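You operate a simulated robot arm through the tools that you are given. There is no shell and no other tool. Be economical: measure what you need, move in short steps, check, and stop when the job is done.

Carry out the task below with a simulated two-armed robot. There is one attempt and no reset: what you move stays moved.

JOB
Take the comb on the strapping table and put it away on the tool shelf. Then put the ladle with holes on the bench marked one. Then turn the month dial of bay two to JUL. Then fetch the tub that says "lot three" from the strapping table and set it on the packing bench. Then take the white tile on the board between barrels one and two and put it away on the gauge bench. Then take the result card marked "hold" from the board between barrels one and two and leave it on the white lot sheet. Then take the green jet nozzle on the board between barrels two and three and put it away on the wash bench. Keep to this order. Set down upright: ladle with holes, tub.
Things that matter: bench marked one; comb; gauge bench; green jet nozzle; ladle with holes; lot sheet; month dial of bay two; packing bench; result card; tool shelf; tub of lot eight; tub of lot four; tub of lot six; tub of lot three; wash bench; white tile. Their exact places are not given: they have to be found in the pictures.

Only the result counts: the job must be done as asked and must still hold three seconds after the hand-in. Knocking over, shifting, dropping, spilling or breaking anything else fails it. Flat cloth is picked up by pressing the open fingertips on it (5 to 10 N) and closing them slowly along it; thin cloth reads only 2 to 8 mm in the jaws.

ROBOT AND FRAMES
Two 7-joint arms with two-finger parallel grippers on one trunk, on a base that drives. Base frame: it is fixed to the floor where the robot stands at the start and does not move with it; the origin is under the middle of the robot, x ahead of it, y to its left, z up. Lengths are in mm, angles in rad, forces in N, time in s.
The left shoulder is at the start at [50, 187, 1035], the right one opposite. With the tool pointing down near the work surface each hand reaches from about 100 to 660 mm from the robot's upright axis, wherever it stands, measured 20 degrees to its own side. Places, roughly: bench marked one [4400, 900, 800]; comb [500, 250, 750]; gauge bench [-4500, -1400, 800]; green jet nozzle [3000, -5750, 750]; ladle with holes (9x8x17 cm) [600, 0, 900]; lot sheet [2250, -6000, 750]; month dial of bay two [800, 1900, 800]; packing bench [-1400, 2000, 900]; result card [2250, -5750, 750]; tool shelf (17x61 cm) [-960, -3000, 700]; tub of lot eight, tub of lot four, tub of lot six, [1000, 250, 1000]; wash bench [4400, -4600, 900]; white tile [2500, -5750, 750]. Payload 3.43 kg a hand.
The TCP of each hand is the grasp point between the finger pads, 30 mm short of the fingertips. In the tool frame z runs along the fingers and y along their closing line. Largest opening 94 mm; finger width 28, thickness 10; the body of the gripper, 50 by 96 mm, starts 55 mm behind the TCP.
Orientation is told as [roll, pitch, yaw] about the base's x, y, z axes, in that order, counted from this pose: with the fingers straight down and closing along the base's y, the tool's x points along the base's -x, its y along +y and its z along -z.

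CONTROLS
- The arms move only by the tool move_arm. It takes "left_rows", "right_rows" or both (then of equal length, played together; a hand with none holds still); each is a list of rows, each an object (a shift or turn left out is 0, a gripper value left out holds the last) with "travel": the shift along the tool's x, y, z in mm, a list of three; "rot": the turn, a rotation vector about the tool's x, y, z in rad, a list of three; "claw": the closure, from 0 (fully open) to 1 (shut). In form: [{"travel": [tx, ty, tz], "rot": [wx, wy, wz], "claw": claw}, ...]. A call has 1 to 8 rows; each row shifts and turns the commanded pose from where the row before left it, along the tool's axes as they then stand. Each row takes 0.2 s and may step no farther than 50 mm and 0.15 rad from the row before; otherwise, or with a gripper value out of range, the whole call is refused. Where a pose cannot be reached the arm comes as near as it can. A force on the tool above 40 N (or 10 N above the force at the start of the call, whichever is more), or a blocked arm, ends the call early, and 0.2 s more pass. The fingers move at their own pace (about 153 mm/s each) and stop on an object; they squeeze with about 40 N. The grip force told is the motor's: it shows also when the fingers shut on nothing. Time passes only in rows, and 0.2 s behind the last, so rows that do not move let the fingers close. It gives the time, the measured TCP pose, the force on the tool (base axes), the opening and the grip force at its end, in the units of the frame above (readings bear some noise), with the torque about the TCP (base axes, N m) and any sound that the robot's microphone picked up.
- Cameras (640 x 400 px; columns grow to the right, rows downward): "scene" is now at [138.1, 10.4, 1207.9]; the picture's right is [0.10, -0.99, 0.00], its down [-0.48, -0.05, -0.88] and it looks along [0.87, 0.09, -0.48] (base axes); focal length 269 px, centre (320, 200). "left" rides on the left gripper at [76, -14, -103] in its tool frame; the picture's right is [0.18, 0.98, 0.00], its down [-0.75, 0.14, -0.64] and it looks along [-0.63, 0.12, 0.77] (tool axes); focal length 243 px, centre (320, 200). "right" rides on the right gripper at [76, 14, -103] in its tool frame; the picture's right is [-0.18, 0.98, 0.00], its down [-0.75, -0.14, -0.64] and it looks along [-0.63, -0.12, 0.77] (tool axes); focal length 243 px, centre (320, 200).
- grab_frame(camera): a new picture of that camera. No time passes.
- move_column(by): slides the trunk up (or, below 0, down) by that many mm; the arms and the scene camera ride with it, the base frame stays. It gives what a move gives, with no picture.
- drive_base(legs): drives the robot by 1 to 6 legs, each [ahead, left, turn to the left] in mm, mm and rad, along the robot's own axes; the way and the turn of a leg run together, so that a leg with both is an arc; at most 1500 mm and 3.142 rad a leg. The arms and the cameras ride along, it lands a little off, and it stops where it bumps. It gives what a move gives.
- aim_head(pan, tilt): turns the head with the scene camera to pan (to the left, within 1.396 rad either way) and tilt (down, from -0.506 to 1.204), counted from straight ahead of the robot. It gives what a move gives.
- pixel_to_xyz(camera, pixels): for up to 12 pixels [column, row] of the newest picture of that camera ("zoom" is the newest enlarged one), the place [x, y, z] in the base frame of the surface seen there, good to about 2 mm, but the place of the scene camera against the robot may be out by one fixed shift of up to 12 mm in any direction. No time passes.
- close_up(camera, box): a new picture of the part [left, top, right, bottom] of that camera's present view, enlarged. No time passes.
- hand_in(): hands the job in; it is judged then, once.

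Keep the steps short. Do not move on a guess: measure, check each grasp and each placing, and mend mistakes. In all there are 131 turns and 162 pictures (those below and enlarged ones count). Leave the grippers open and the arms clear of the work at the hand-in unless told otherwise, and finish with a single line.

The tools are called after "Call:" as a command line: name --argument value ..., lists and objects as JSON in quotes. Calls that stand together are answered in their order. move_arm: Moves the arms, as the interface text tells. Its arguments: {"type":"object","properties":{"left_rows":{"type":"array","items":{"type":"object","properties":{"travel":{"type":"array","items":{"type":"number"}},"rot":{"type":"array","items":{"type":"number"}},"claw":{"type":"number"}}}},"right_rows":{"type":"array","items":{"type":"object","properties":{"travel":{"type":"array","items":{"type":"number"}},"rot":{"type":"array","items":{"type":"number"}},"claw":{"type":"number"}}}}},"required":[]} The other tools are called the same way: move_column (by) slides the trunk up or down; drive_base (legs) drives the base; aim_head (pan, tilt) turns the head that bears the scene camera; grab_frame (camera) takes a picture; pixel_to_xyz (camera, pixels) gives the place of the surface under pixels of a picture; close_up (camera, box) takes an enlarged picture of a part of a camera's view; hand_in () hands the job in.

At the start:

```text
t: 0.0
left_tool_pos: [460.5, 355.1, 1064.5]
left_orientation: [0.0, 0.001, 0.001]
left_force: [0.1, -0.1, 0.5]
left_wrist_torque: [-0.01, -0.02, 0.0]
left_opening: 94.1
left_grasp_force: 0.0
right_tool_pos: [451.7, -114.7, 1092.7]
right_orientation: [0.0, -0.002, 0.0]
right_force: [0.4, -0.7, -0.5]
right_wrist_torque: [-0.04, 0.0, 0.0]
right_opening: 94.0
right_grasp_force: 0.1
trunk travel left (down, up): [-250.0, 182.0]
robot x, y, heading: [-0.3, -1.1, 0.001]
head pan, tilt: [0.103, 0.504]
```

scene: 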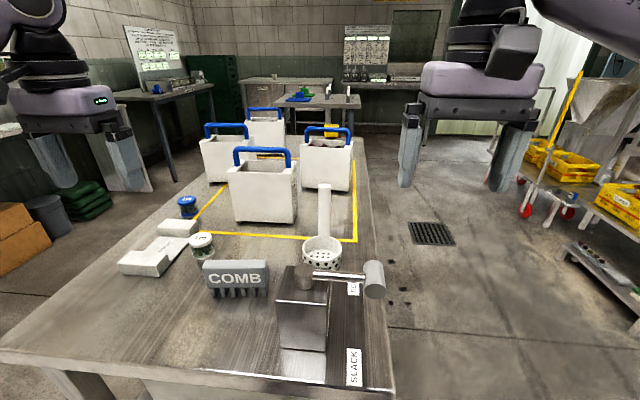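
right: 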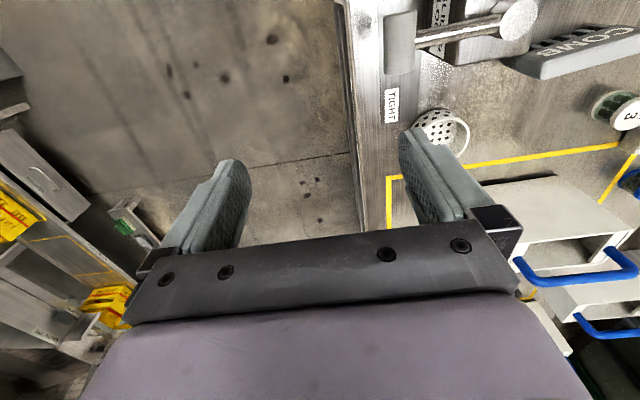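
left: 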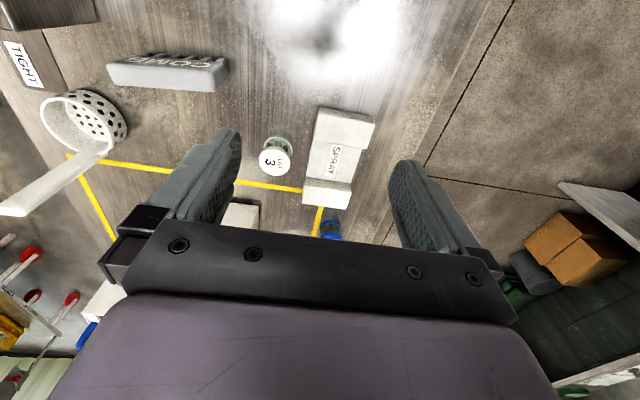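

I see the comb at about (237,278) in the scene picture, the ladle near (322,240) and tubs behind. I will zoom in and measure.

Call:
close_up --camera "scene" --box '[110, 170, 400, 350]'

Call:
pixel_to_xyz --camera "scene" --pixels '[[206, 268], [268, 268], [237, 264], [237, 294], [160, 310], [324, 190], [324, 235], [322, 250], [202, 238], [187, 202], [264, 155], [305, 280]]'

Call:
close_up --camera "left" --box '[0, 0, 440, 240]'

```text
2.21 times, centred on (255, 260) of scene
```

zoom: 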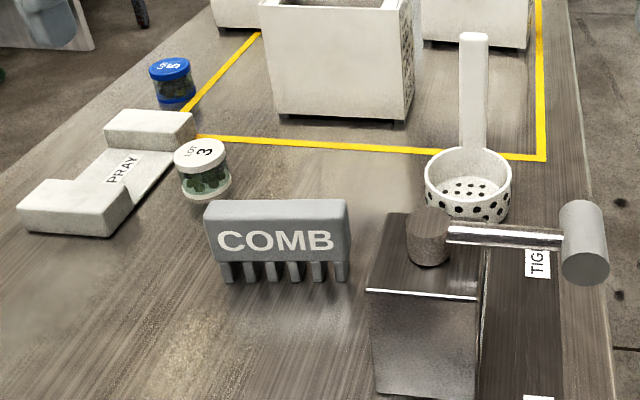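

```text
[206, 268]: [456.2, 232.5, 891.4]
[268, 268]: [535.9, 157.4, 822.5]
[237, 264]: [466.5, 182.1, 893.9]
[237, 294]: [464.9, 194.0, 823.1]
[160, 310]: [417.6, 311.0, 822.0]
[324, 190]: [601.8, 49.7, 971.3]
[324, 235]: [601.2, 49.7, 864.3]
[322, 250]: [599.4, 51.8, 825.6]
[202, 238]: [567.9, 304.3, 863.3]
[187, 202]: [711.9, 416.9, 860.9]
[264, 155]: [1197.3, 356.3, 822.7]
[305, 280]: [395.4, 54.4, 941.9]
```

```text
1.45 times, centred on (220, 120) of left
```

zoom: 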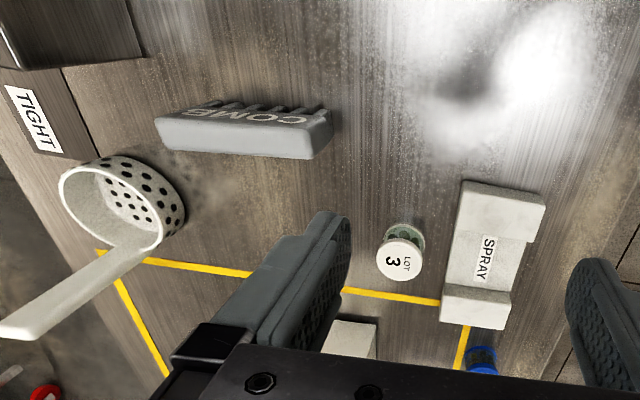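

The "LOT 3" tub is the small jar with a white lid at about (202,238). I measure the comb, ladle and tub in the left camera's zoom.

Call:
pixel_to_xyz --camera "zoom" --pixels '[[160, 120], [166, 147], [308, 155], [313, 122], [240, 135], [328, 140], [402, 262], [80, 185], [150, 235], [20, 328], [100, 265], [180, 200]]'

Call:
close_up --camera "scene" --box '[180, 240, 300, 315]'

Call:
aim_head --pan -1.35 --tilt 0.35

Call:
grab_frame --camera "scene"

```text
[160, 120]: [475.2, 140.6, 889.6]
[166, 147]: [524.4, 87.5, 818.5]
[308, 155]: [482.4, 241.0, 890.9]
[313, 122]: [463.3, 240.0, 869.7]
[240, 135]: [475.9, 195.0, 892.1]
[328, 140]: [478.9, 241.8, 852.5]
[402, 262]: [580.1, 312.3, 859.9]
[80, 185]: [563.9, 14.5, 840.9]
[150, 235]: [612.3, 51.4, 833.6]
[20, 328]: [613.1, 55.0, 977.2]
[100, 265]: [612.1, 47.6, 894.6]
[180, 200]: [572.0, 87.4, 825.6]
```

```text
5.33 times, centred on (240, 278) of scene
```

zoom: 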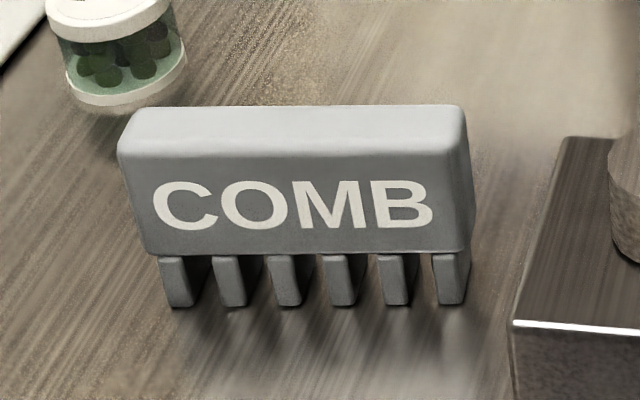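

```text
t: 1.6
left_tool_pos: [461.0, 353.9, 1063.9]
left_orientation: [-0.002, -0.002, 0.001]
left_force: [-0.4, 0.8, 0.2]
left_wrist_torque: [0.0, 0.02, 0.02]
left_opening: 93.9
left_grasp_force: 0.0
right_tool_pos: [451.9, -113.9, 1092.1]
right_orientation: [0.0, 0.0, 0.0]
right_force: [-0.2, 1.4, 0.4]
right_wrist_torque: [0.0, 0.02, 0.01]
right_opening: 94.1
right_grasp_force: 0.1
trunk travel left (down, up): [-250.0, 182.0]
robot x, y, heading: [-1.4, -0.2, -0.003]
head pan, tilt: [-1.349, 0.351]
```

```text
155 pictures are left
```

scene: 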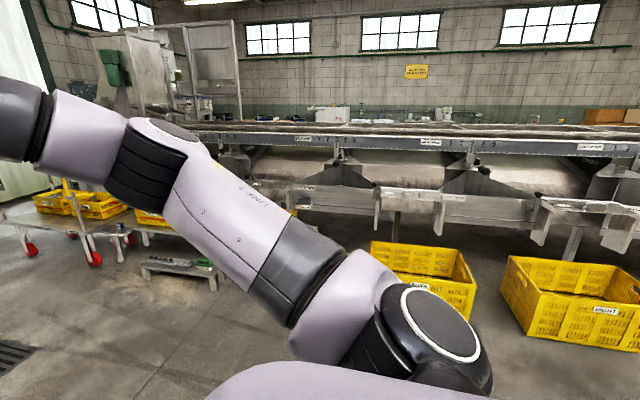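

Comb: top centre about (474,191), z 822–892, 25 mm thick along x. I bring the left hand above it and turn it 90° so it closes along x.

Call:
move_arm --left_rows '[{"travel": [-3, -41, 0]}, {"travel": [-3, -41, 0]}, {"travel": [-3, -41, 0]}, {"travel": [-4, -40, 0]}, {"rot": [0, 0, 0.1428]}, {"rot": [0, 0, 0.1428]}, {"rot": [0, 0, 0.1428]}, {"rot": [0, 0, 0.1428]}]'

Call:
move_arm --left_rows '[{"rot": [0, 0, 0.1428]}, {"rot": [0, 0, 0.1428]}, {"rot": [0, 0, 0.1428]}, {"rot": [0, 0, 0.1428]}, {"rot": [0, 0, 0.1428]}, {"rot": [0, 0, 0.1428]}, {"rot": [0, 0, 0.1428]}, {"travel": [0, 0, 40]}]'

Call:
grab_frame --camera "left"

```text
t: 3.4
left_tool_pos: [474.1, 191.8, 1065.2]
left_orientation: [0.0, 0.002, -0.572]
left_force: [-0.6, 0.2, 0.3]
left_wrist_torque: [-0.01, 0.0, 0.05]
left_opening: 93.7
left_grasp_force: 0.1
right_tool_pos: [450.9, -114.4, 1092.8]
right_orientation: [-0.001, 0.0, 0.002]
right_force: [0.2, -0.4, -0.7]
right_wrist_torque: [0.0, 0.02, 0.03]
right_opening: 94.2
right_grasp_force: 0.1
trunk travel left (down, up): [-250.0, 182.0]
robot x, y, heading: [1.1, -2.0, -0.004]
head pan, tilt: [-1.349, 0.351]
```

```text
t: 5.2
left_tool_pos: [307.7, 105.5, 982.8]
left_orientation: [0.001, -0.003, -1.57]
left_force: [0.0, 0.0, -0.2]
left_wrist_torque: [-0.02, 0.04, 0.01]
left_opening: 94.0
left_grasp_force: 0.1
left hand out of reach, approached as far as the arm can: row 2, 3, 4, 5, 6, 7
right_tool_pos: [451.4, -114.6, 1092.1]
right_orientation: [0.0, 0.0, 0.0]
right_force: [-0.3, -1.4, 0.7]
right_wrist_torque: [0.04, -0.02, -0.03]
right_opening: 94.0
right_grasp_force: 0.1
trunk travel left (down, up): [-250.0, 182.0]
robot x, y, heading: [1.8, -1.7, -0.0]
head pan, tilt: [-1.349, 0.351]
```

```text
154 pictures are left
```

left: 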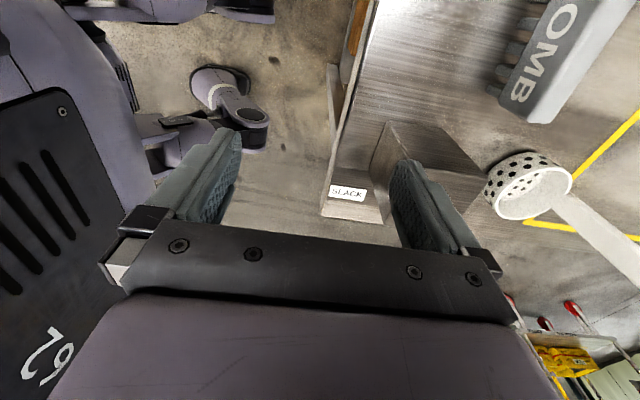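

The hand drifted inward: that wrist turn is not reachable there. I raise it and turn back, then try the opposite turn.

Call:
move_arm --left_rows '[{"travel": [0, 0, -40]}, {"travel": [0, 0, -20]}, {"rot": [0, 0, -0.1428]}, {"rot": [0, 0, -0.1428]}, {"rot": [0, 0, -0.1428]}, {"rot": [0, 0, -0.1428]}]'

```text
t: 6.6
left_tool_pos: [304.1, 104.6, 1040.6]
left_orientation: [0.001, 0.0, -0.995]
left_force: [0.0, 0.6, -0.1]
left_wrist_torque: [0.01, 0.0, -0.02]
left_opening: 93.9
left_grasp_force: 0.0
left hand out of reach, approached as far as the arm can: row 2
right_tool_pos: [450.7, -112.7, 1092.7]
right_orientation: [0.001, 0.0, 0.0]
right_force: [-0.3, -0.5, 0.0]
right_wrist_torque: [0.03, -0.01, -0.03]
right_opening: 93.9
right_grasp_force: 0.0
trunk travel left (down, up): [-250.0, 182.0]
robot x, y, heading: [-0.9, -0.8, -0.004]
head pan, tilt: [-1.349, 0.351]
```

Call:
move_arm --left_rows '[{"rot": [0, 0, -0.1422]}, {"rot": [0, 0, -0.1422]}, {"rot": [0, 0, -0.1422]}, {"rot": [0, 0, -0.1422]}, {"rot": [0, 0, -0.1422]}, {"rot": [0, 0, -0.1422]}, {"rot": [0, 0, -0.1422]}, {"travel": [-42, 22, 0]}]'

Call:
move_arm --left_rows '[{"travel": [-42, 22, 0]}, {"travel": [-43, 22, 0]}, {"travel": [-43, 21, 0]}, {"rot": [0, 0, -0.1428]}, {"rot": [0, 0, -0.1428]}, {"rot": [0, 0, -0.1428]}, {"rot": [0, 0, -0.1428]}, {"rot": [0, 0, -0.1428]}]'

Call:
move_arm --left_rows '[{"rot": [0, 0, -0.1428]}, {"rot": [0, 0, -0.1428]}, {"rot": [0, 0, -0.1428]}, {"rot": [0, 0, -0.1428]}, {"rot": [0, 0, -0.1428]}, {"rot": [0, 0, -0.1428]}]'

Call:
grab_frame --camera "left"

```text
t: 8.4
left_tool_pos: [345.8, 126.1, 1041.9]
left_orientation: [0.001, -0.001, -0.002]
left_force: [-0.2, -0.1, 0.4]
left_wrist_torque: [0.02, -0.03, -0.02]
left_opening: 94.2
left_grasp_force: 0.0
right_tool_pos: [451.8, -113.7, 1092.3]
right_orientation: [0.0, 0.0, 0.0]
right_force: [0.8, 0.0, -0.4]
right_wrist_torque: [-0.01, 0.03, -0.01]
right_opening: 94.0
right_grasp_force: 0.1
trunk travel left (down, up): [-250.0, 182.0]
robot x, y, heading: [1.0, 0.2, -0.0]
head pan, tilt: [-1.349, 0.351]
```

```text
t: 10.2
left_tool_pos: [474.0, 190.1, 1040.9]
left_orientation: [-0.001, 0.0, 0.714]
left_force: [0.4, 1.5, 0.2]
left_wrist_torque: [0.0, 0.01, 0.0]
left_opening: 94.0
left_grasp_force: 0.0
right_tool_pos: [453.2, -113.8, 1091.4]
right_orientation: [-0.001, 0.0, 0.0]
right_force: [-0.3, 0.4, -0.2]
right_wrist_torque: [-0.02, 0.0, 0.0]
right_opening: 93.9
right_grasp_force: 0.0
trunk travel left (down, up): [-250.0, 182.0]
robot x, y, heading: [-0.3, -1.3, -0.0]
head pan, tilt: [-1.349, 0.351]
```

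```text
t: 11.6
left_tool_pos: [475.9, 190.7, 1041.0]
left_orientation: [0.001, 0.0, 1.572]
left_force: [0.2, -0.2, 0.2]
left_wrist_torque: [-0.02, 0.01, -0.01]
left_opening: 93.9
left_grasp_force: 0.0
right_tool_pos: [451.2, -113.0, 1091.4]
right_orientation: [0.0, -0.001, 0.0]
right_force: [-0.5, 0.1, 0.5]
right_wrist_torque: [0.0, 0.0, -0.01]
right_opening: 94.1
right_grasp_force: 0.1
trunk travel left (down, up): [-250.0, 182.0]
robot x, y, heading: [-1.6, 0.9, -0.001]
head pan, tilt: [-1.349, 0.351]
```

```text
153 pictures are left
```

left: 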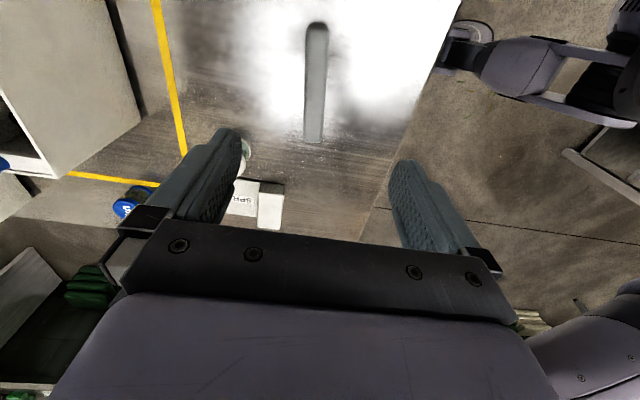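

Comb is centred between the fingers at (315,80). I descend in two stages.

Call:
pixel_to_xyz --camera "left" --pixels '[[308, 40], [326, 40], [307, 130], [321, 130], [316, 26], [314, 138]]'

Call:
move_arm --left_rows '[{"travel": [0, 0, 40]}, {"travel": [0, 0, 40]}, {"travel": [0, 0, 25]}]'

Call:
grab_frame --camera "left"

```text
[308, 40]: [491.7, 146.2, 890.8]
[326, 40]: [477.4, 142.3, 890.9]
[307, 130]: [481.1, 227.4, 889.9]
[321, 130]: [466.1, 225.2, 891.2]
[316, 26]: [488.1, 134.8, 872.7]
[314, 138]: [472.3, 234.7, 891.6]
```

```text
t: 12.4
left_tool_pos: [475.1, 191.0, 936.4]
left_orientation: [0.0, 0.0, 1.566]
left_force: [0.3, -0.6, 0.4]
left_wrist_torque: [0.03, -0.01, -0.03]
left_opening: 93.9
left_grasp_force: 0.0
right_tool_pos: [451.1, -113.6, 1092.4]
right_orientation: [-0.001, 0.0, -0.001]
right_force: [-0.1, 0.5, -0.9]
right_wrist_torque: [0.0, -0.02, -0.01]
right_opening: 94.1
right_grasp_force: 0.0
trunk travel left (down, up): [-250.0, 182.0]
robot x, y, heading: [-1.9, 0.7, -0.0]
head pan, tilt: [-1.349, 0.351]
```

```text
152 pictures are left
```

left: 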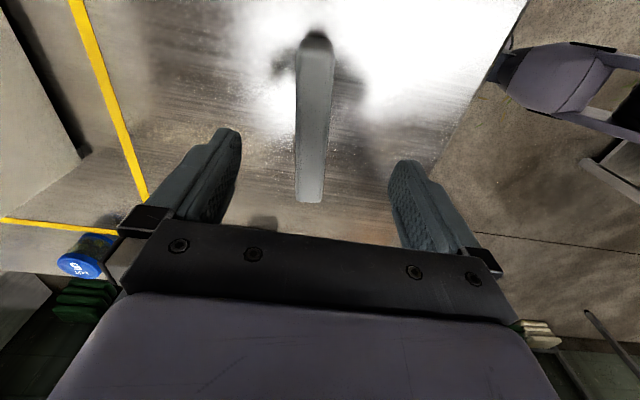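

The comb is turned 0.13 rad; I match that, shift 3 mm in x, lower to z 872 and close.

Call:
move_arm --left_rows '[{"travel": [0, -3, 0], "rot": [0, 0, -0.13]}, {"travel": [0, 0, 32]}, {"travel": [0, 0, 32]}, {"claw": 1}, {"claw": 1}, {"claw": 1}]'

Call:
grab_frame --camera "left"

```text
t: 13.8
left_tool_pos: [476.7, 191.0, 872.0]
left_orientation: [0.0, -0.002, 1.697]
left_force: [-0.5, -0.6, 0.3]
left_wrist_torque: [-0.11, -0.01, -0.06]
left_opening: 25.9
left_grasp_force: 40.2
right_tool_pos: [451.4, -114.4, 1091.9]
right_orientation: [0.0, 0.001, -0.001]
right_force: [0.1, -0.4, 0.9]
right_wrist_torque: [-0.02, -0.03, -0.01]
right_opening: 94.3
right_grasp_force: 0.1
trunk travel left (down, up): [-250.0, 182.0]
robot x, y, heading: [-1.9, -0.9, -0.004]
head pan, tilt: [-1.349, 0.351]
```

```text
151 pictures are left
```

left: 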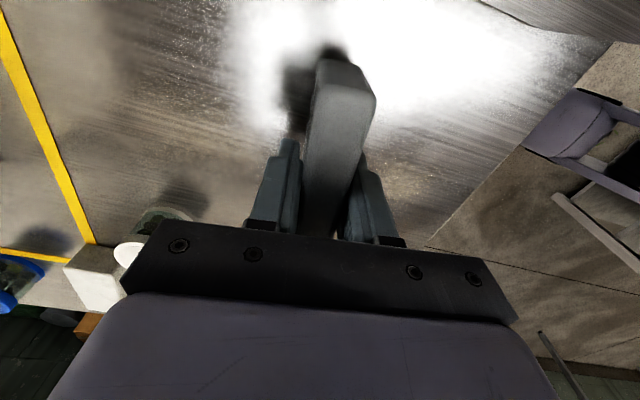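

Comb held (25.9 mm). Lift, back off, turn right to look toward the tool shelf.

Call:
move_arm --left_rows '[{"travel": [0, 0, -40]}, {"travel": [0, 0, -40]}, {"travel": [0, 0, -40]}, {"travel": [0, 0, -40]}]'

Call:
drive_base --legs '[[-400, 0, 0], [0, 0, -1.9]]'

Call:
aim_head --pan 0 --tilt 0.35

Call:
grab_frame --camera "scene"

```text
t: 14.8
left_tool_pos: [476.5, 189.8, 1031.6]
left_orientation: [0.0, 0.0, 1.697]
left_force: [-0.1, 0.6, -1.3]
left_wrist_torque: [0.0, 0.01, 0.01]
left_opening: 25.9
left_grasp_force: 40.1
right_tool_pos: [449.4, -113.9, 1092.2]
right_orientation: [0.0, 0.0, 0.0]
right_force: [1.2, -0.6, -0.5]
right_wrist_torque: [0.0, 0.01, -0.05]
right_opening: 94.1
right_grasp_force: 0.0
trunk travel left (down, up): [-250.0, 182.0]
robot x, y, heading: [-2.7, -0.1, -0.006]
head pan, tilt: [-1.349, 0.351]
```

```text
t: 21.8
left_tool_pos: [-370.4, -512.1, 1032.1]
left_orientation: [0.0, -0.001, -0.2]
left_force: [0.0, -0.4, -0.9]
left_wrist_torque: [0.01, 0.02, 0.0]
left_opening: 25.9
left_grasp_force: 40.3
right_tool_pos: [-649.3, -390.2, 1092.5]
right_orientation: [-0.001, 0.001, -1.899]
right_force: [0.1, 0.1, -0.4]
right_wrist_torque: [0.04, -0.02, 0.02]
right_opening: 93.9
right_grasp_force: 0.0
trunk travel left (down, up): [-250.0, 182.0]
robot x, y, heading: [-398.7, 3.8, -1.895]
head pan, tilt: [-1.349, 0.351]
```

```text
t: 23.3
left_tool_pos: [-370.0, -513.1, 1032.7]
left_orientation: [0.001, -0.001, -0.201]
left_force: [-1.2, 0.5, -1.0]
left_wrist_torque: [0.0, 0.03, -0.03]
left_opening: 25.7
left_grasp_force: 39.6
right_tool_pos: [-648.9, -390.8, 1093.3]
right_orientation: [0.001, 0.001, -1.899]
right_force: [-0.3, 0.2, -0.8]
right_wrist_torque: [-0.03, 0.03, 0.03]
right_opening: 94.2
right_grasp_force: 0.0
trunk travel left (down, up): [-250.0, 182.0]
robot x, y, heading: [-397.5, -2.0, -1.899]
head pan, tilt: [0.0, 0.351]
```

```text
150 pictures are left
```

scene: 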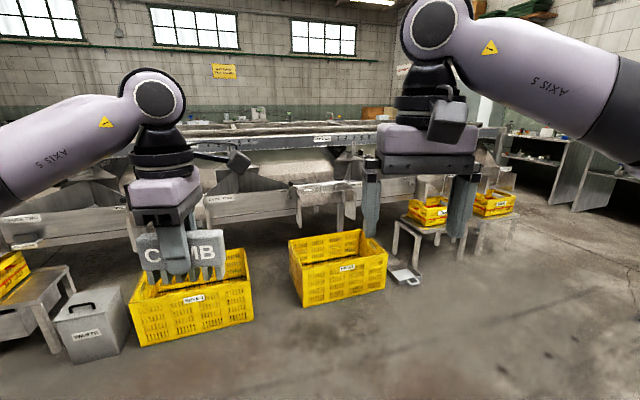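

Call:
close_up --camera "scene" --box '[180, 110, 520, 310]'

Call:
pixel_to_xyz --camera "scene" --pixels '[[270, 198], [370, 183], [270, 215], [330, 190], [300, 160], [340, 275], [405, 275], [200, 320], [95, 345], [430, 228], [490, 185], [225, 200]]'

```text
1.88 times, centred on (350, 210) of scene
```

zoom: 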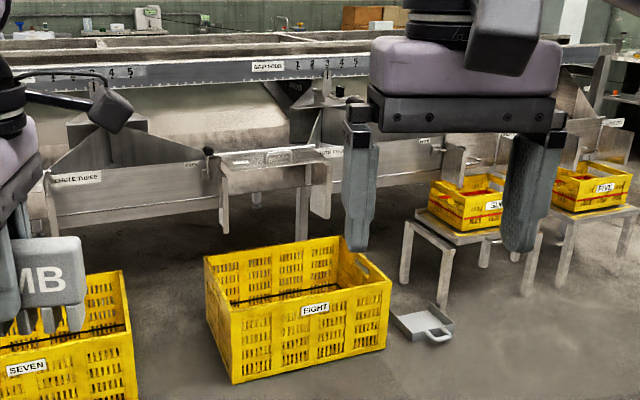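

```text
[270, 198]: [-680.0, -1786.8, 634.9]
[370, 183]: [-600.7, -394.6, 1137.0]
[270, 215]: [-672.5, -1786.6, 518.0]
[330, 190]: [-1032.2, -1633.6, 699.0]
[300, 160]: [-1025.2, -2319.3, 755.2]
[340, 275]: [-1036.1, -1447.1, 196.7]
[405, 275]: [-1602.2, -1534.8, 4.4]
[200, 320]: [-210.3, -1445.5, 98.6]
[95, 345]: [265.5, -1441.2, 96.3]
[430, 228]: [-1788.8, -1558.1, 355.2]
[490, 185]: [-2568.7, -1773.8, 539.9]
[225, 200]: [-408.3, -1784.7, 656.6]
```

Call:
close_up --camera "scene" --box '[270, 170, 390, 245]'

Call:
close_up --camera "scene" --box '[190, 100, 390, 180]'

```text
5.33 times, centred on (330, 208) of scene
```

zoom: 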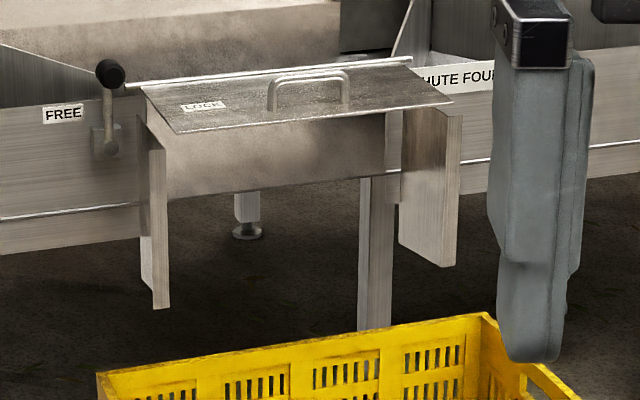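

```text
3.20 times, centred on (290, 140) of scene
```

zoom: 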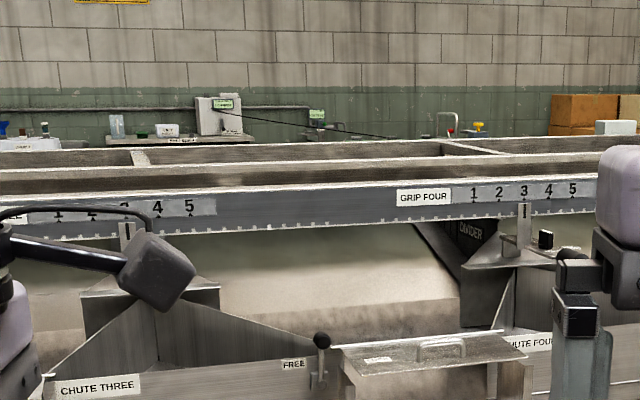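

The tool shelf must be behind this machine. I look for the machine's end on my right.

Call:
aim_head --pan -0.75 --tilt 0.2

Call:
grab_frame --camera "scene"

Call:
pixel_to_xyz --camera "scene" --pixels '[[20, 120], [120, 170], [200, 200], [260, 250], [320, 300], [400, 250], [500, 230], [60, 200]]'

```text
t: 24.4
left_tool_pos: [-370.1, -512.5, 1031.8]
left_orientation: [-0.001, 0.001, -0.202]
left_force: [-0.3, -0.3, -1.3]
left_wrist_torque: [0.01, -0.04, -0.02]
left_opening: 25.7
left_grasp_force: 39.8
right_tool_pos: [-650.1, -390.4, 1092.4]
right_orientation: [0.0, 0.001, -1.898]
right_force: [0.1, 0.6, -0.2]
right_wrist_torque: [0.0, 0.03, 0.01]
right_opening: 94.3
right_grasp_force: 0.0
trunk travel left (down, up): [-250.0, 182.0]
robot x, y, heading: [-401.0, 2.3, -1.901]
head pan, tilt: [-0.75, 0.201]
```

```text
146 pictures are left
```

scene: 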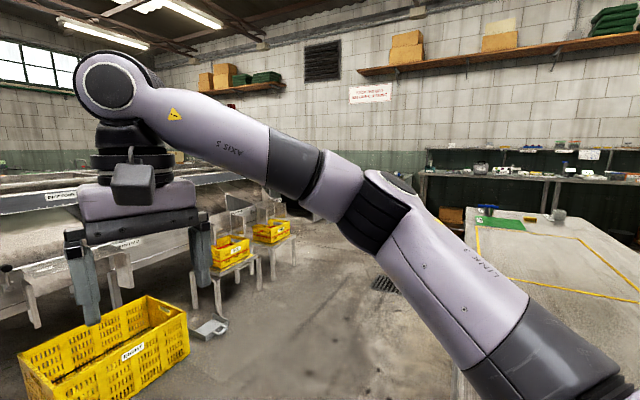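

```text
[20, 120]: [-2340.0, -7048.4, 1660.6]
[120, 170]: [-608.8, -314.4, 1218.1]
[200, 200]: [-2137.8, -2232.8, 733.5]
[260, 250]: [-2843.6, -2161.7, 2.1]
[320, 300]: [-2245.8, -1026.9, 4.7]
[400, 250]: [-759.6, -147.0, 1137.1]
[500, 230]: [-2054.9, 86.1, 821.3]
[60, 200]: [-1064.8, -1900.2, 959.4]
```

Call:
drive_base --legs '[[0, 0, -0.92], [700, 0, 0]]'

Call:
aim_head --pan 0 --tilt 0.35

Call:
grab_frame --camera "scene"

Call:
pixel_to_xyz --camera "scene" --pixels '[[320, 200], [320, 260], [220, 240], [160, 200], [120, 160], [380, 200], [420, 240], [100, 220], [320, 150], [250, 170]]'

```text
t: 28.9
left_tool_pos: [-951.8, -413.3, 1032.9]
left_orientation: [0.0, 0.003, -1.129]
left_force: [0.1, -0.3, -0.6]
left_wrist_torque: [0.03, 0.02, 0.01]
left_opening: 25.7
left_grasp_force: 40.4
right_tool_pos: [-1022.4, -115.6, 1092.7]
right_orientation: [-0.001, 0.0, -2.826]
right_force: [0.1, 0.7, -1.0]
right_wrist_torque: [-0.02, 0.01, -0.03]
right_opening: 94.3
right_grasp_force: 0.1
trunk travel left (down, up): [-250.0, 182.0]
robot x, y, heading: [-557.5, -89.6, -2.828]
head pan, tilt: [-0.75, 0.201]
stopped in leg 2: the robot was blocked; the commanded pose is now the measured one
```

```text
t: 29.9
left_tool_pos: [-952.7, -412.4, 1032.8]
left_orientation: [-0.001, 0.0, -1.129]
left_force: [0.3, 0.1, -1.5]
left_wrist_torque: [-0.01, 0.0, 0.01]
left_opening: 25.7
left_grasp_force: 40.0
right_tool_pos: [-1021.8, -115.9, 1091.8]
right_orientation: [0.0, 0.0, -2.825]
right_force: [0.0, 0.2, 0.1]
right_wrist_torque: [-0.02, 0.01, 0.02]
right_opening: 93.9
right_grasp_force: 0.0
trunk travel left (down, up): [-250.0, 182.0]
robot x, y, heading: [-558.9, -80.6, -2.83]
head pan, tilt: [0.0, 0.351]
```

```text
145 pictures are left
```

scene: 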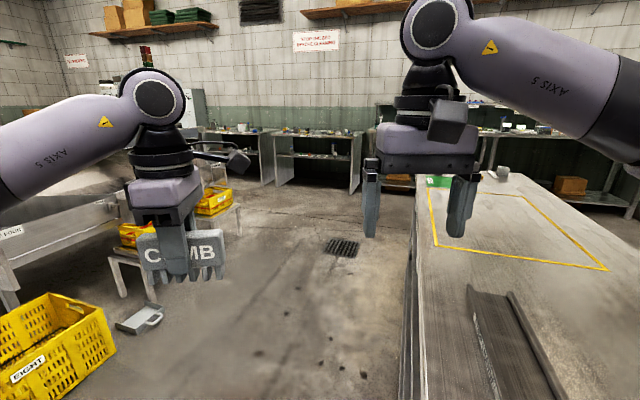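

```text
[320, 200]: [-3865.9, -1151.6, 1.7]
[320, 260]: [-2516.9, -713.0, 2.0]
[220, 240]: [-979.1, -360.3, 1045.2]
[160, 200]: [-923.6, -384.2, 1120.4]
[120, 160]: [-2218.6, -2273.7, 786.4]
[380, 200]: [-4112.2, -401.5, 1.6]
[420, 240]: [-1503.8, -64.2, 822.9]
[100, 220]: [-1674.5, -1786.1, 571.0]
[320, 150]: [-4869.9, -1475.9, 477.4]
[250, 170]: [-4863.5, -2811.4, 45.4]
```

Blocked by the table on my right. I back up, sidestep, and turn parallel to the aisle.

Call:
drive_base --legs '[[-100, 0, 0], [0, 550, 0], [0, 0, -0.31], [1300, 0, 0], [1300, 0, 0]]'

Call:
aim_head --pan 0.9 --tilt 0.3

Call:
grab_frame --camera "scene"

Call:
pixel_to_xyz --camera "scene" --pixels '[[320, 200], [320, 260], [220, 200], [160, 200], [120, 160], [380, 200], [420, 240], [500, 260], [320, 150], [250, 170]]'

```text
t: 49.3
left_tool_pos: [-3374.2, -811.1, 1031.2]
left_orientation: [0.001, 0.001, -1.428]
left_force: [-0.6, -0.5, -1.0]
left_wrist_torque: [0.02, 0.01, 0.01]
left_opening: 25.9
left_grasp_force: 40.6
right_tool_pos: [-3354.1, -507.9, 1092.3]
right_orientation: [0.0, -0.001, -3.126]
right_force: [-0.4, 1.0, -0.1]
right_wrist_torque: [0.01, -0.03, -0.04]
right_opening: 94.0
right_grasp_force: 0.0
trunk travel left (down, up): [-250.0, 182.0]
robot x, y, heading: [-2898.7, -610.7, -3.126]
head pan, tilt: [0.0, 0.351]
```

```text
t: 50.5
left_tool_pos: [-3373.2, -810.7, 1032.0]
left_orientation: [0.0, 0.001, -1.428]
left_force: [0.8, 0.1, -0.2]
left_wrist_torque: [-0.01, -0.01, 0.0]
left_opening: 25.8
left_grasp_force: 40.2
right_tool_pos: [-3352.6, -505.8, 1093.2]
right_orientation: [-0.001, -0.002, -3.125]
right_force: [0.0, -0.3, -0.3]
right_wrist_torque: [0.0, 0.0, 0.03]
right_opening: 94.1
right_grasp_force: 0.1
trunk travel left (down, up): [-250.0, 182.0]
robot x, y, heading: [-2900.4, -610.5, -3.125]
head pan, tilt: [0.901, 0.3]
```

```text
144 pictures are left
```

scene: 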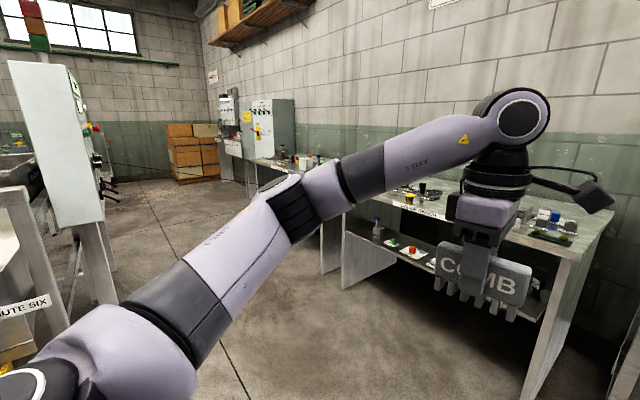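

```text
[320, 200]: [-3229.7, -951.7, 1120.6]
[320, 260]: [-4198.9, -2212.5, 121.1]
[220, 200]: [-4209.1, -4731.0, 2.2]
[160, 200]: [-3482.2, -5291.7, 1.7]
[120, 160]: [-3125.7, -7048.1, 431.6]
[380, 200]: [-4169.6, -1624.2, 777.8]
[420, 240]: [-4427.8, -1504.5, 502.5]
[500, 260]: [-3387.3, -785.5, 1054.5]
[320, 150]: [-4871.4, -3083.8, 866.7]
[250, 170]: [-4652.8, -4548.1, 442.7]
```

Call:
pixel_to_xyz --camera "scene" --pixels '[[50, 200], [95, 180], [85, 100], [100, 240], [60, 240], [30, 300]]'

Call:
close_up --camera "scene" --box '[240, 120, 640, 370]'

Call:
drive_base --legs '[[650, 0, 0], [0, 0, 1.55]]'

Call:
aim_head --pan 0.3 --tilt 0.3

Call:
grab_frame --camera "scene"

```text
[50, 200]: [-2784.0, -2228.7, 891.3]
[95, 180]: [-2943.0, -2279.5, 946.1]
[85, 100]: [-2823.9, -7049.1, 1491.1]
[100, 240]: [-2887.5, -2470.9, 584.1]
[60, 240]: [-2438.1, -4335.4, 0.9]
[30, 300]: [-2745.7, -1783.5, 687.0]
```

```text
1.60 times, centred on (440, 245) of scene
```

zoom: 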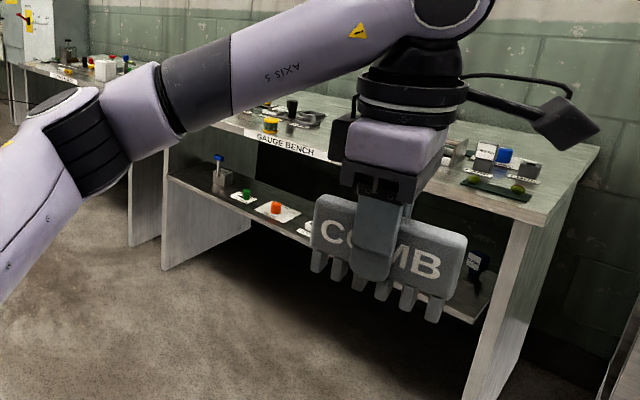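

```text
t: 57.9
left_tool_pos: [-3360.4, -1101.7, 1031.9]
left_orientation: [0.001, 0.001, 0.121]
left_force: [0.0, 0.0, -0.8]
left_wrist_torque: [0.01, 0.0, 0.0]
left_opening: 26.0
left_grasp_force: 40.1
right_tool_pos: [-3663.2, -1074.7, 1093.7]
right_orientation: [-0.001, -0.003, -1.578]
right_force: [0.2, 0.5, 0.0]
right_wrist_torque: [0.02, 0.01, -0.02]
right_opening: 94.0
right_grasp_force: 0.0
trunk travel left (down, up): [-250.0, 182.0]
robot x, y, heading: [-3547.6, -624.9, -1.58]
head pan, tilt: [0.901, 0.3]
```

```text
t: 58.9
left_tool_pos: [-3360.5, -1102.4, 1032.3]
left_orientation: [-0.001, 0.001, 0.122]
left_force: [-0.8, 0.2, -1.2]
left_wrist_torque: [-0.01, -0.01, 0.0]
left_opening: 26.1
left_grasp_force: 40.2
right_tool_pos: [-3664.5, -1075.6, 1091.8]
right_orientation: [0.0, -0.001, -1.577]
right_force: [0.0, -0.8, 0.6]
right_wrist_torque: [0.02, 0.01, -0.02]
right_opening: 94.1
right_grasp_force: 0.0
trunk travel left (down, up): [-250.0, 182.0]
robot x, y, heading: [-3547.1, -622.4, -1.574]
head pan, tilt: [0.3, 0.3]
```

```text
142 pictures are left
```

scene: 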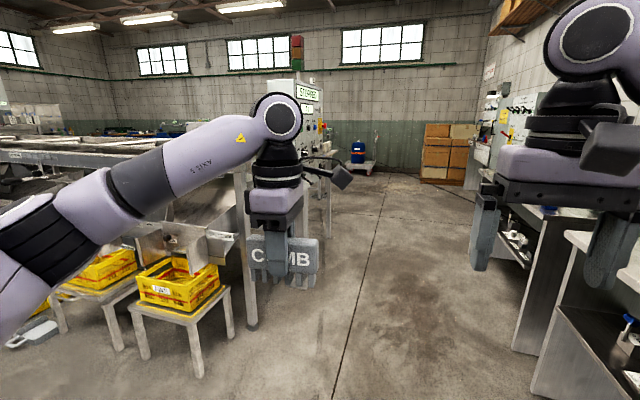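

Aisle is clear. Drive ahead 3 m and turn to face +x behind the machine.

Call:
drive_base --legs '[[1500, 0, 0], [1500, 0, 0], [0, 0, 1.57]]'

Call:
aim_head --pan 0.2 --tilt 0.3

Call:
grab_frame --camera "scene"

Call:
pixel_to_xyz --camera "scene" --pixels '[[320, 200], [320, 260], [220, 200], [160, 200], [120, 160], [380, 200], [420, 240], [500, 260], [320, 150], [250, 170]]'

```text
t: 77.1
left_tool_pos: [-3076.5, -3411.4, 1031.6]
left_orientation: [0.0, 0.001, 1.706]
left_force: [0.0, -0.6, -2.1]
left_wrist_torque: [0.01, 0.01, -0.01]
left_opening: 25.8
left_grasp_force: 40.0
right_tool_pos: [-3100.0, -3714.4, 1092.2]
right_orientation: [0.0, -0.002, 0.009]
right_force: [0.1, -0.5, -0.3]
right_wrist_torque: [-0.01, -0.03, 0.02]
right_opening: 93.9
right_grasp_force: 0.1
trunk travel left (down, up): [-250.0, 182.0]
robot x, y, heading: [-3552.4, -3603.0, 0.011]
head pan, tilt: [0.3, 0.3]
```

```text
t: 77.8
left_tool_pos: [-3076.8, -3411.5, 1032.3]
left_orientation: [-0.001, 0.001, 1.705]
left_force: [0.1, -0.2, -2.0]
left_wrist_torque: [0.01, 0.01, 0.0]
left_opening: 25.8
left_grasp_force: 40.1
right_tool_pos: [-3100.9, -3716.5, 1093.0]
right_orientation: [0.001, -0.001, 0.006]
right_force: [-0.2, 0.0, -0.3]
right_wrist_torque: [0.02, -0.01, 0.0]
right_opening: 94.0
right_grasp_force: 0.1
trunk travel left (down, up): [-250.0, 182.0]
robot x, y, heading: [-3551.6, -3606.1, 0.008]
head pan, tilt: [0.201, 0.3]
```

```text
141 pictures are left
```

scene: 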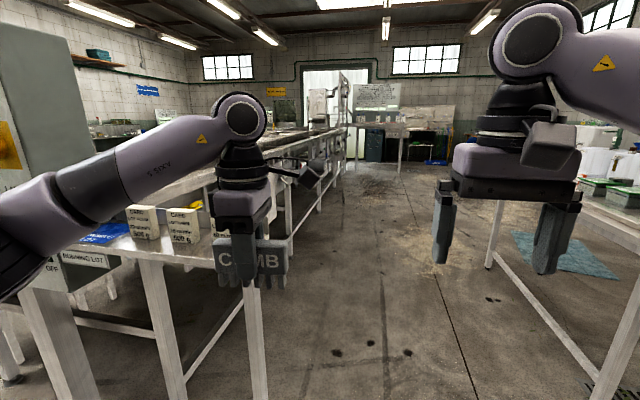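

```text
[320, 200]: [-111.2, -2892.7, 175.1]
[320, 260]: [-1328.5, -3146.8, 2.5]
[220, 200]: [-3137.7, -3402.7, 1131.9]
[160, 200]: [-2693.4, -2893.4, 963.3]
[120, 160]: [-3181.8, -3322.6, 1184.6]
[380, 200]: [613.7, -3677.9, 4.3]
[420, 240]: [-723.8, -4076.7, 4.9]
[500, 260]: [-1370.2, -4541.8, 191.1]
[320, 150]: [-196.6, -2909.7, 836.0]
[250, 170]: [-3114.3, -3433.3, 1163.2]
```

Call:
drive_base --legs '[[100, -100, 0], [1300, 0, 0], [1100, 0, 0], [0, 0, 1.56]]'

Call:
aim_head --pan 0 --tilt 0.5

Call:
grab_frame --camera "scene"

Call:
pixel_to_xyz --camera "scene" --pixels '[[320, 200], [320, 260], [320, 300], [160, 200], [120, 240], [380, 200], [400, 240], [500, 260], [320, 150], [320, 350]]'

```text
t: 94.5
left_tool_pos: [-1219.0, -3221.7, 1032.3]
left_orientation: [0.0, 0.001, -3.042]
left_force: [0.0, 0.3, -0.8]
left_wrist_torque: [-0.02, 0.01, -0.03]
left_opening: 25.8
left_grasp_force: 39.6
right_tool_pos: [-914.5, -3253.9, 1093.1]
right_orientation: [0.0, -0.002, 1.544]
right_force: [-0.7, -0.1, 0.1]
right_wrist_torque: [0.03, 0.01, -0.02]
right_opening: 93.8
right_grasp_force: 0.1
trunk travel left (down, up): [-250.0, 182.0]
robot x, y, heading: [-1035.6, -3702.2, 1.539]
head pan, tilt: [0.201, 0.3]
```

```text
t: 95.2
left_tool_pos: [-1218.5, -3221.5, 1032.4]
left_orientation: [-0.001, 0.002, -3.039]
left_force: [-0.6, -0.8, -2.0]
left_wrist_torque: [0.03, -0.01, -0.01]
left_opening: 25.7
left_grasp_force: 39.8
right_tool_pos: [-913.5, -3255.7, 1092.9]
right_orientation: [0.0, -0.003, 1.546]
right_force: [0.2, 0.2, 0.0]
right_wrist_torque: [0.0, -0.01, 0.01]
right_opening: 93.9
right_grasp_force: 0.1
trunk travel left (down, up): [-250.0, 182.0]
robot x, y, heading: [-1041.6, -3700.8, 1.546]
head pan, tilt: [0.0, 0.499]
```

```text
140 pictures are left
```

scene: 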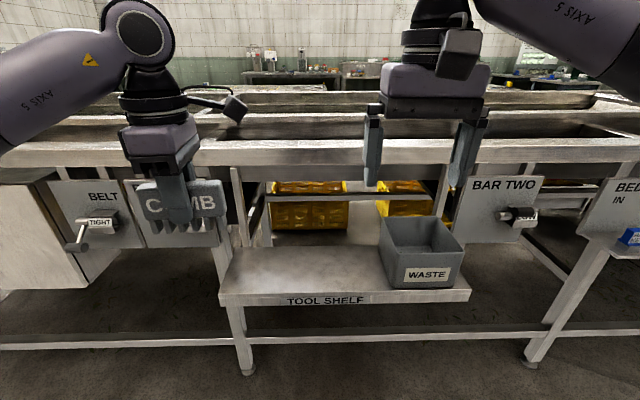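

```text
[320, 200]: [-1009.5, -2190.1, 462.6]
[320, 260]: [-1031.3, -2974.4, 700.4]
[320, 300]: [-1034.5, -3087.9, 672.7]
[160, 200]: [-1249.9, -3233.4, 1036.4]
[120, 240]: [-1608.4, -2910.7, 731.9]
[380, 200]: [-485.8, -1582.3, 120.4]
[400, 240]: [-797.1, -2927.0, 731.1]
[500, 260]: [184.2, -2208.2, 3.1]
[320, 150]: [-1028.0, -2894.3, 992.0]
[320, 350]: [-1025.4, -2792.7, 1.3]
```

Tool shelf found (label at (325,300)); z≈700, y −3088…−2915. I move nearer.

Call:
drive_base --legs '[[140, -110, 0.02]]'

Call:
grab_frame --camera "scene"

Call:
grab_frame --camera "left"

```text
t: 96.8
left_tool_pos: [-1115.2, -3085.9, 1032.2]
left_orientation: [-0.001, 0.001, -3.022]
left_force: [-0.1, 0.3, -1.0]
left_wrist_torque: [0.01, 0.04, 0.01]
left_opening: 25.7
left_grasp_force: 40.1
right_tool_pos: [-811.9, -3114.4, 1093.0]
right_orientation: [0.0, -0.001, 1.564]
right_force: [0.6, 0.6, 0.4]
right_wrist_torque: [-0.06, -0.01, -0.01]
right_opening: 94.2
right_grasp_force: 0.1
trunk travel left (down, up): [-250.0, 182.0]
robot x, y, heading: [-929.7, -3565.8, 1.566]
head pan, tilt: [0.0, 0.499]
```

```text
139 pictures are left
```

scene: 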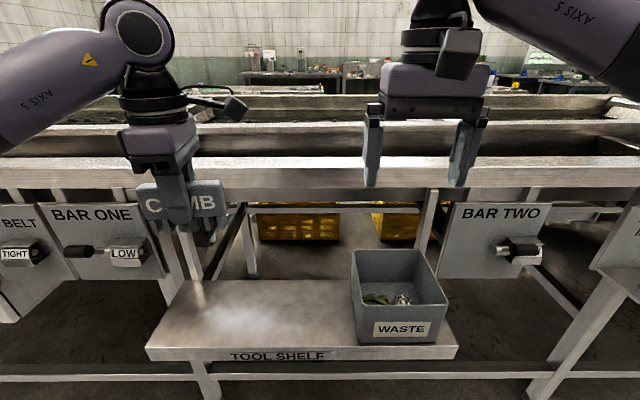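

```text
138 pictures are left
```

left: 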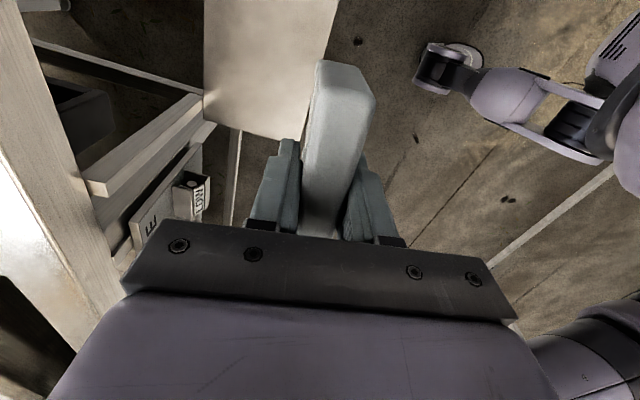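

Call:
pixel_to_xyz --camera "scene" --pixels '[[148, 350], [185, 285], [345, 285], [300, 345], [250, 310], [352, 330], [300, 170], [300, 190], [228, 335]]'

Call:
pixel_to_xyz --camera "left" --pixels '[[215, 60], [290, 130], [208, 115], [325, 40], [345, 70], [90, 180]]'

```text
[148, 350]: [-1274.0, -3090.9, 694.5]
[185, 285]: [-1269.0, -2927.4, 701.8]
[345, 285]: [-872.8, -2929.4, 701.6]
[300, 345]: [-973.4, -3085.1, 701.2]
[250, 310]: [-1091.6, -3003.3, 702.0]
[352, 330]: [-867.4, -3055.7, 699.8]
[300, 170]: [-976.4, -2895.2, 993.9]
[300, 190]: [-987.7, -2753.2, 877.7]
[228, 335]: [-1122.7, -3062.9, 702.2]
```

```text
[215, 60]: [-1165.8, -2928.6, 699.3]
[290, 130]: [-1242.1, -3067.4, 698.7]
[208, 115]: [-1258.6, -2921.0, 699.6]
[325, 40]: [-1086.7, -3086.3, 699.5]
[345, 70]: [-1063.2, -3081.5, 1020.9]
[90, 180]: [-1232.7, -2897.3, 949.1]
```

Move above the shelf at (−1085, −3010) and lower most of the way.

Call:
move_arm --left_rows '[{"travel": [19.5, -36, 0]}, {"travel": [19.5, -36, 0]}, {"travel": [0, 0, 46]}, {"travel": [0, 0, 46]}, {"travel": [0, 0, 46]}, {"travel": [0, 0, 46]}, {"travel": [0, 0, 46]}]'

Call:
grab_frame --camera "scene"

```text
t: 98.4
left_tool_pos: [-1087.3, -3009.9, 802.7]
left_orientation: [-0.002, 0.001, -3.023]
left_force: [-0.6, -0.3, -1.4]
left_wrist_torque: [-0.01, 0.03, 0.0]
left_opening: 25.9
left_grasp_force: 39.5
right_tool_pos: [-812.9, -3115.0, 1092.3]
right_orientation: [0.001, -0.002, 1.564]
right_force: [0.2, 0.1, 1.1]
right_wrist_torque: [-0.02, 0.01, -0.01]
right_opening: 93.8
right_grasp_force: 0.1
trunk travel left (down, up): [-250.0, 182.0]
robot x, y, heading: [-929.6, -3564.3, 1.564]
head pan, tilt: [0.0, 0.499]
```

```text
137 pictures are left
```

scene: 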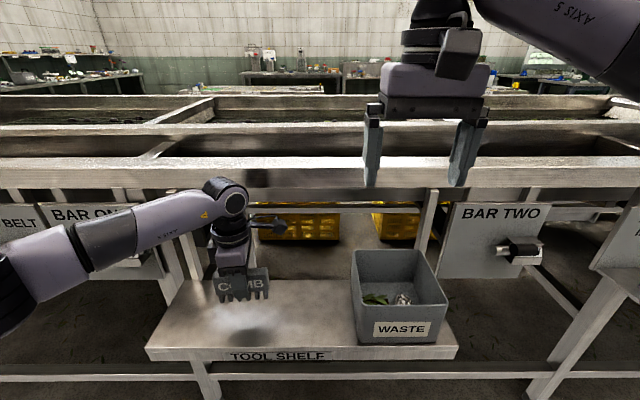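

Call:
move_arm --left_rows '[{"travel": [0, 0, 20]}, {"travel": [0, 0, 15]}, {"travel": [0, 0, 8]}, {"travel": [0, 0, 5]}, {"travel": [0, 0, 3]}, {}]'

```text
t: 99.8
left_tool_pos: [-1086.1, -3009.7, 752.7]
left_orientation: [-0.002, 0.001, -3.021]
left_force: [-0.6, 0.5, -0.2]
left_wrist_torque: [0.01, -0.06, -0.04]
left_opening: 25.7
left_grasp_force: 40.0
right_tool_pos: [-812.6, -3114.4, 1092.2]
right_orientation: [0.001, 0.0, 1.564]
right_force: [-0.3, -0.5, -0.5]
right_wrist_torque: [0.02, -0.01, -0.01]
right_opening: 94.1
right_grasp_force: 0.1
trunk travel left (down, up): [-250.0, 182.0]
robot x, y, heading: [-928.6, -3563.4, 1.565]
head pan, tilt: [0.0, 0.499]
```

Call:
move_arm --left_rows '[{"travel": [0, 0, 2]}, {}]'

Call:
move_arm --left_rows '[{"claw": 0.5}, {"claw": 0.3}, {"claw": 0.1}, {"travel": [0, 0, -30]}, {"travel": [0, 0, -45]}, {"travel": [0, 0, -45]}, {"travel": [0, 0, -45]}, {"travel": [0, 0, -45]}]'

Call:
grab_frame --camera "left"

Call:
grab_frame --camera "scene"

```text
t: 100.4
left_tool_pos: [-1085.7, -3010.5, 750.9]
left_orientation: [-0.003, 0.0, -3.021]
left_force: [-0.9, -1.3, 10.4]
left_wrist_torque: [-0.14, 0.16, -0.01]
left_opening: 25.5
left_grasp_force: 39.6
right_tool_pos: [-811.7, -3115.3, 1093.1]
right_orientation: [0.001, -0.001, 1.564]
right_force: [1.1, -0.2, 0.1]
right_wrist_torque: [-0.01, -0.01, 0.0]
right_opening: 93.8
right_grasp_force: 0.1
trunk travel left (down, up): [-250.0, 182.0]
robot x, y, heading: [-931.4, -3564.3, 1.565]
head pan, tilt: [0.0, 0.499]
```

```text
t: 102.2
left_tool_pos: [-1085.2, -3011.2, 960.5]
left_orientation: [0.0, -0.003, -3.021]
left_force: [-0.3, 0.2, 0.2]
left_wrist_torque: [-0.04, 0.04, -0.01]
left_opening: 84.7
left_grasp_force: 0.1
right_tool_pos: [-812.3, -3115.1, 1092.9]
right_orientation: [-0.001, -0.002, 1.564]
right_force: [-0.1, 0.6, 0.8]
right_wrist_torque: [-0.02, -0.02, -0.04]
right_opening: 94.1
right_grasp_force: 0.0
trunk travel left (down, up): [-250.0, 182.0]
robot x, y, heading: [-929.2, -3564.4, 1.564]
head pan, tilt: [0.0, 0.499]
```

```text
136 pictures are left
```

left: 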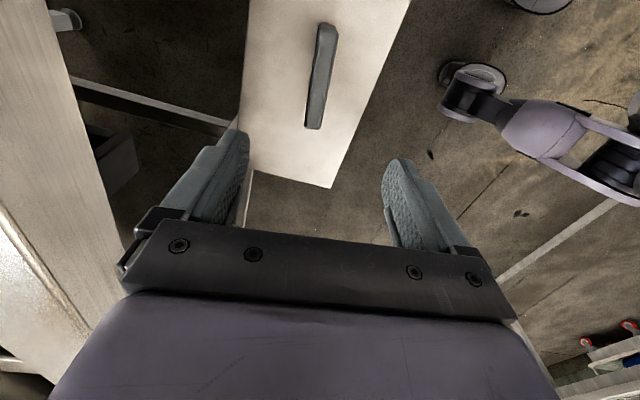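

```text
135 pictures are left
```

scene: 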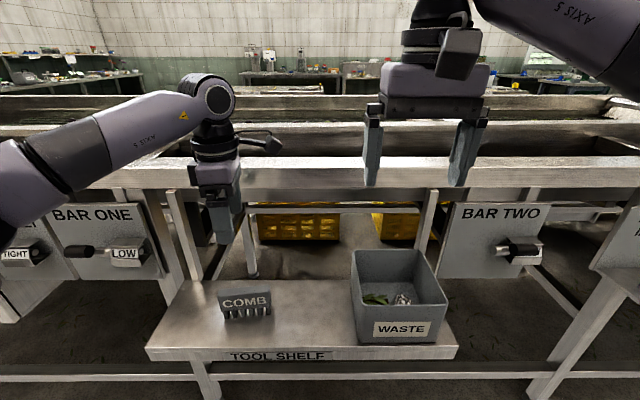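

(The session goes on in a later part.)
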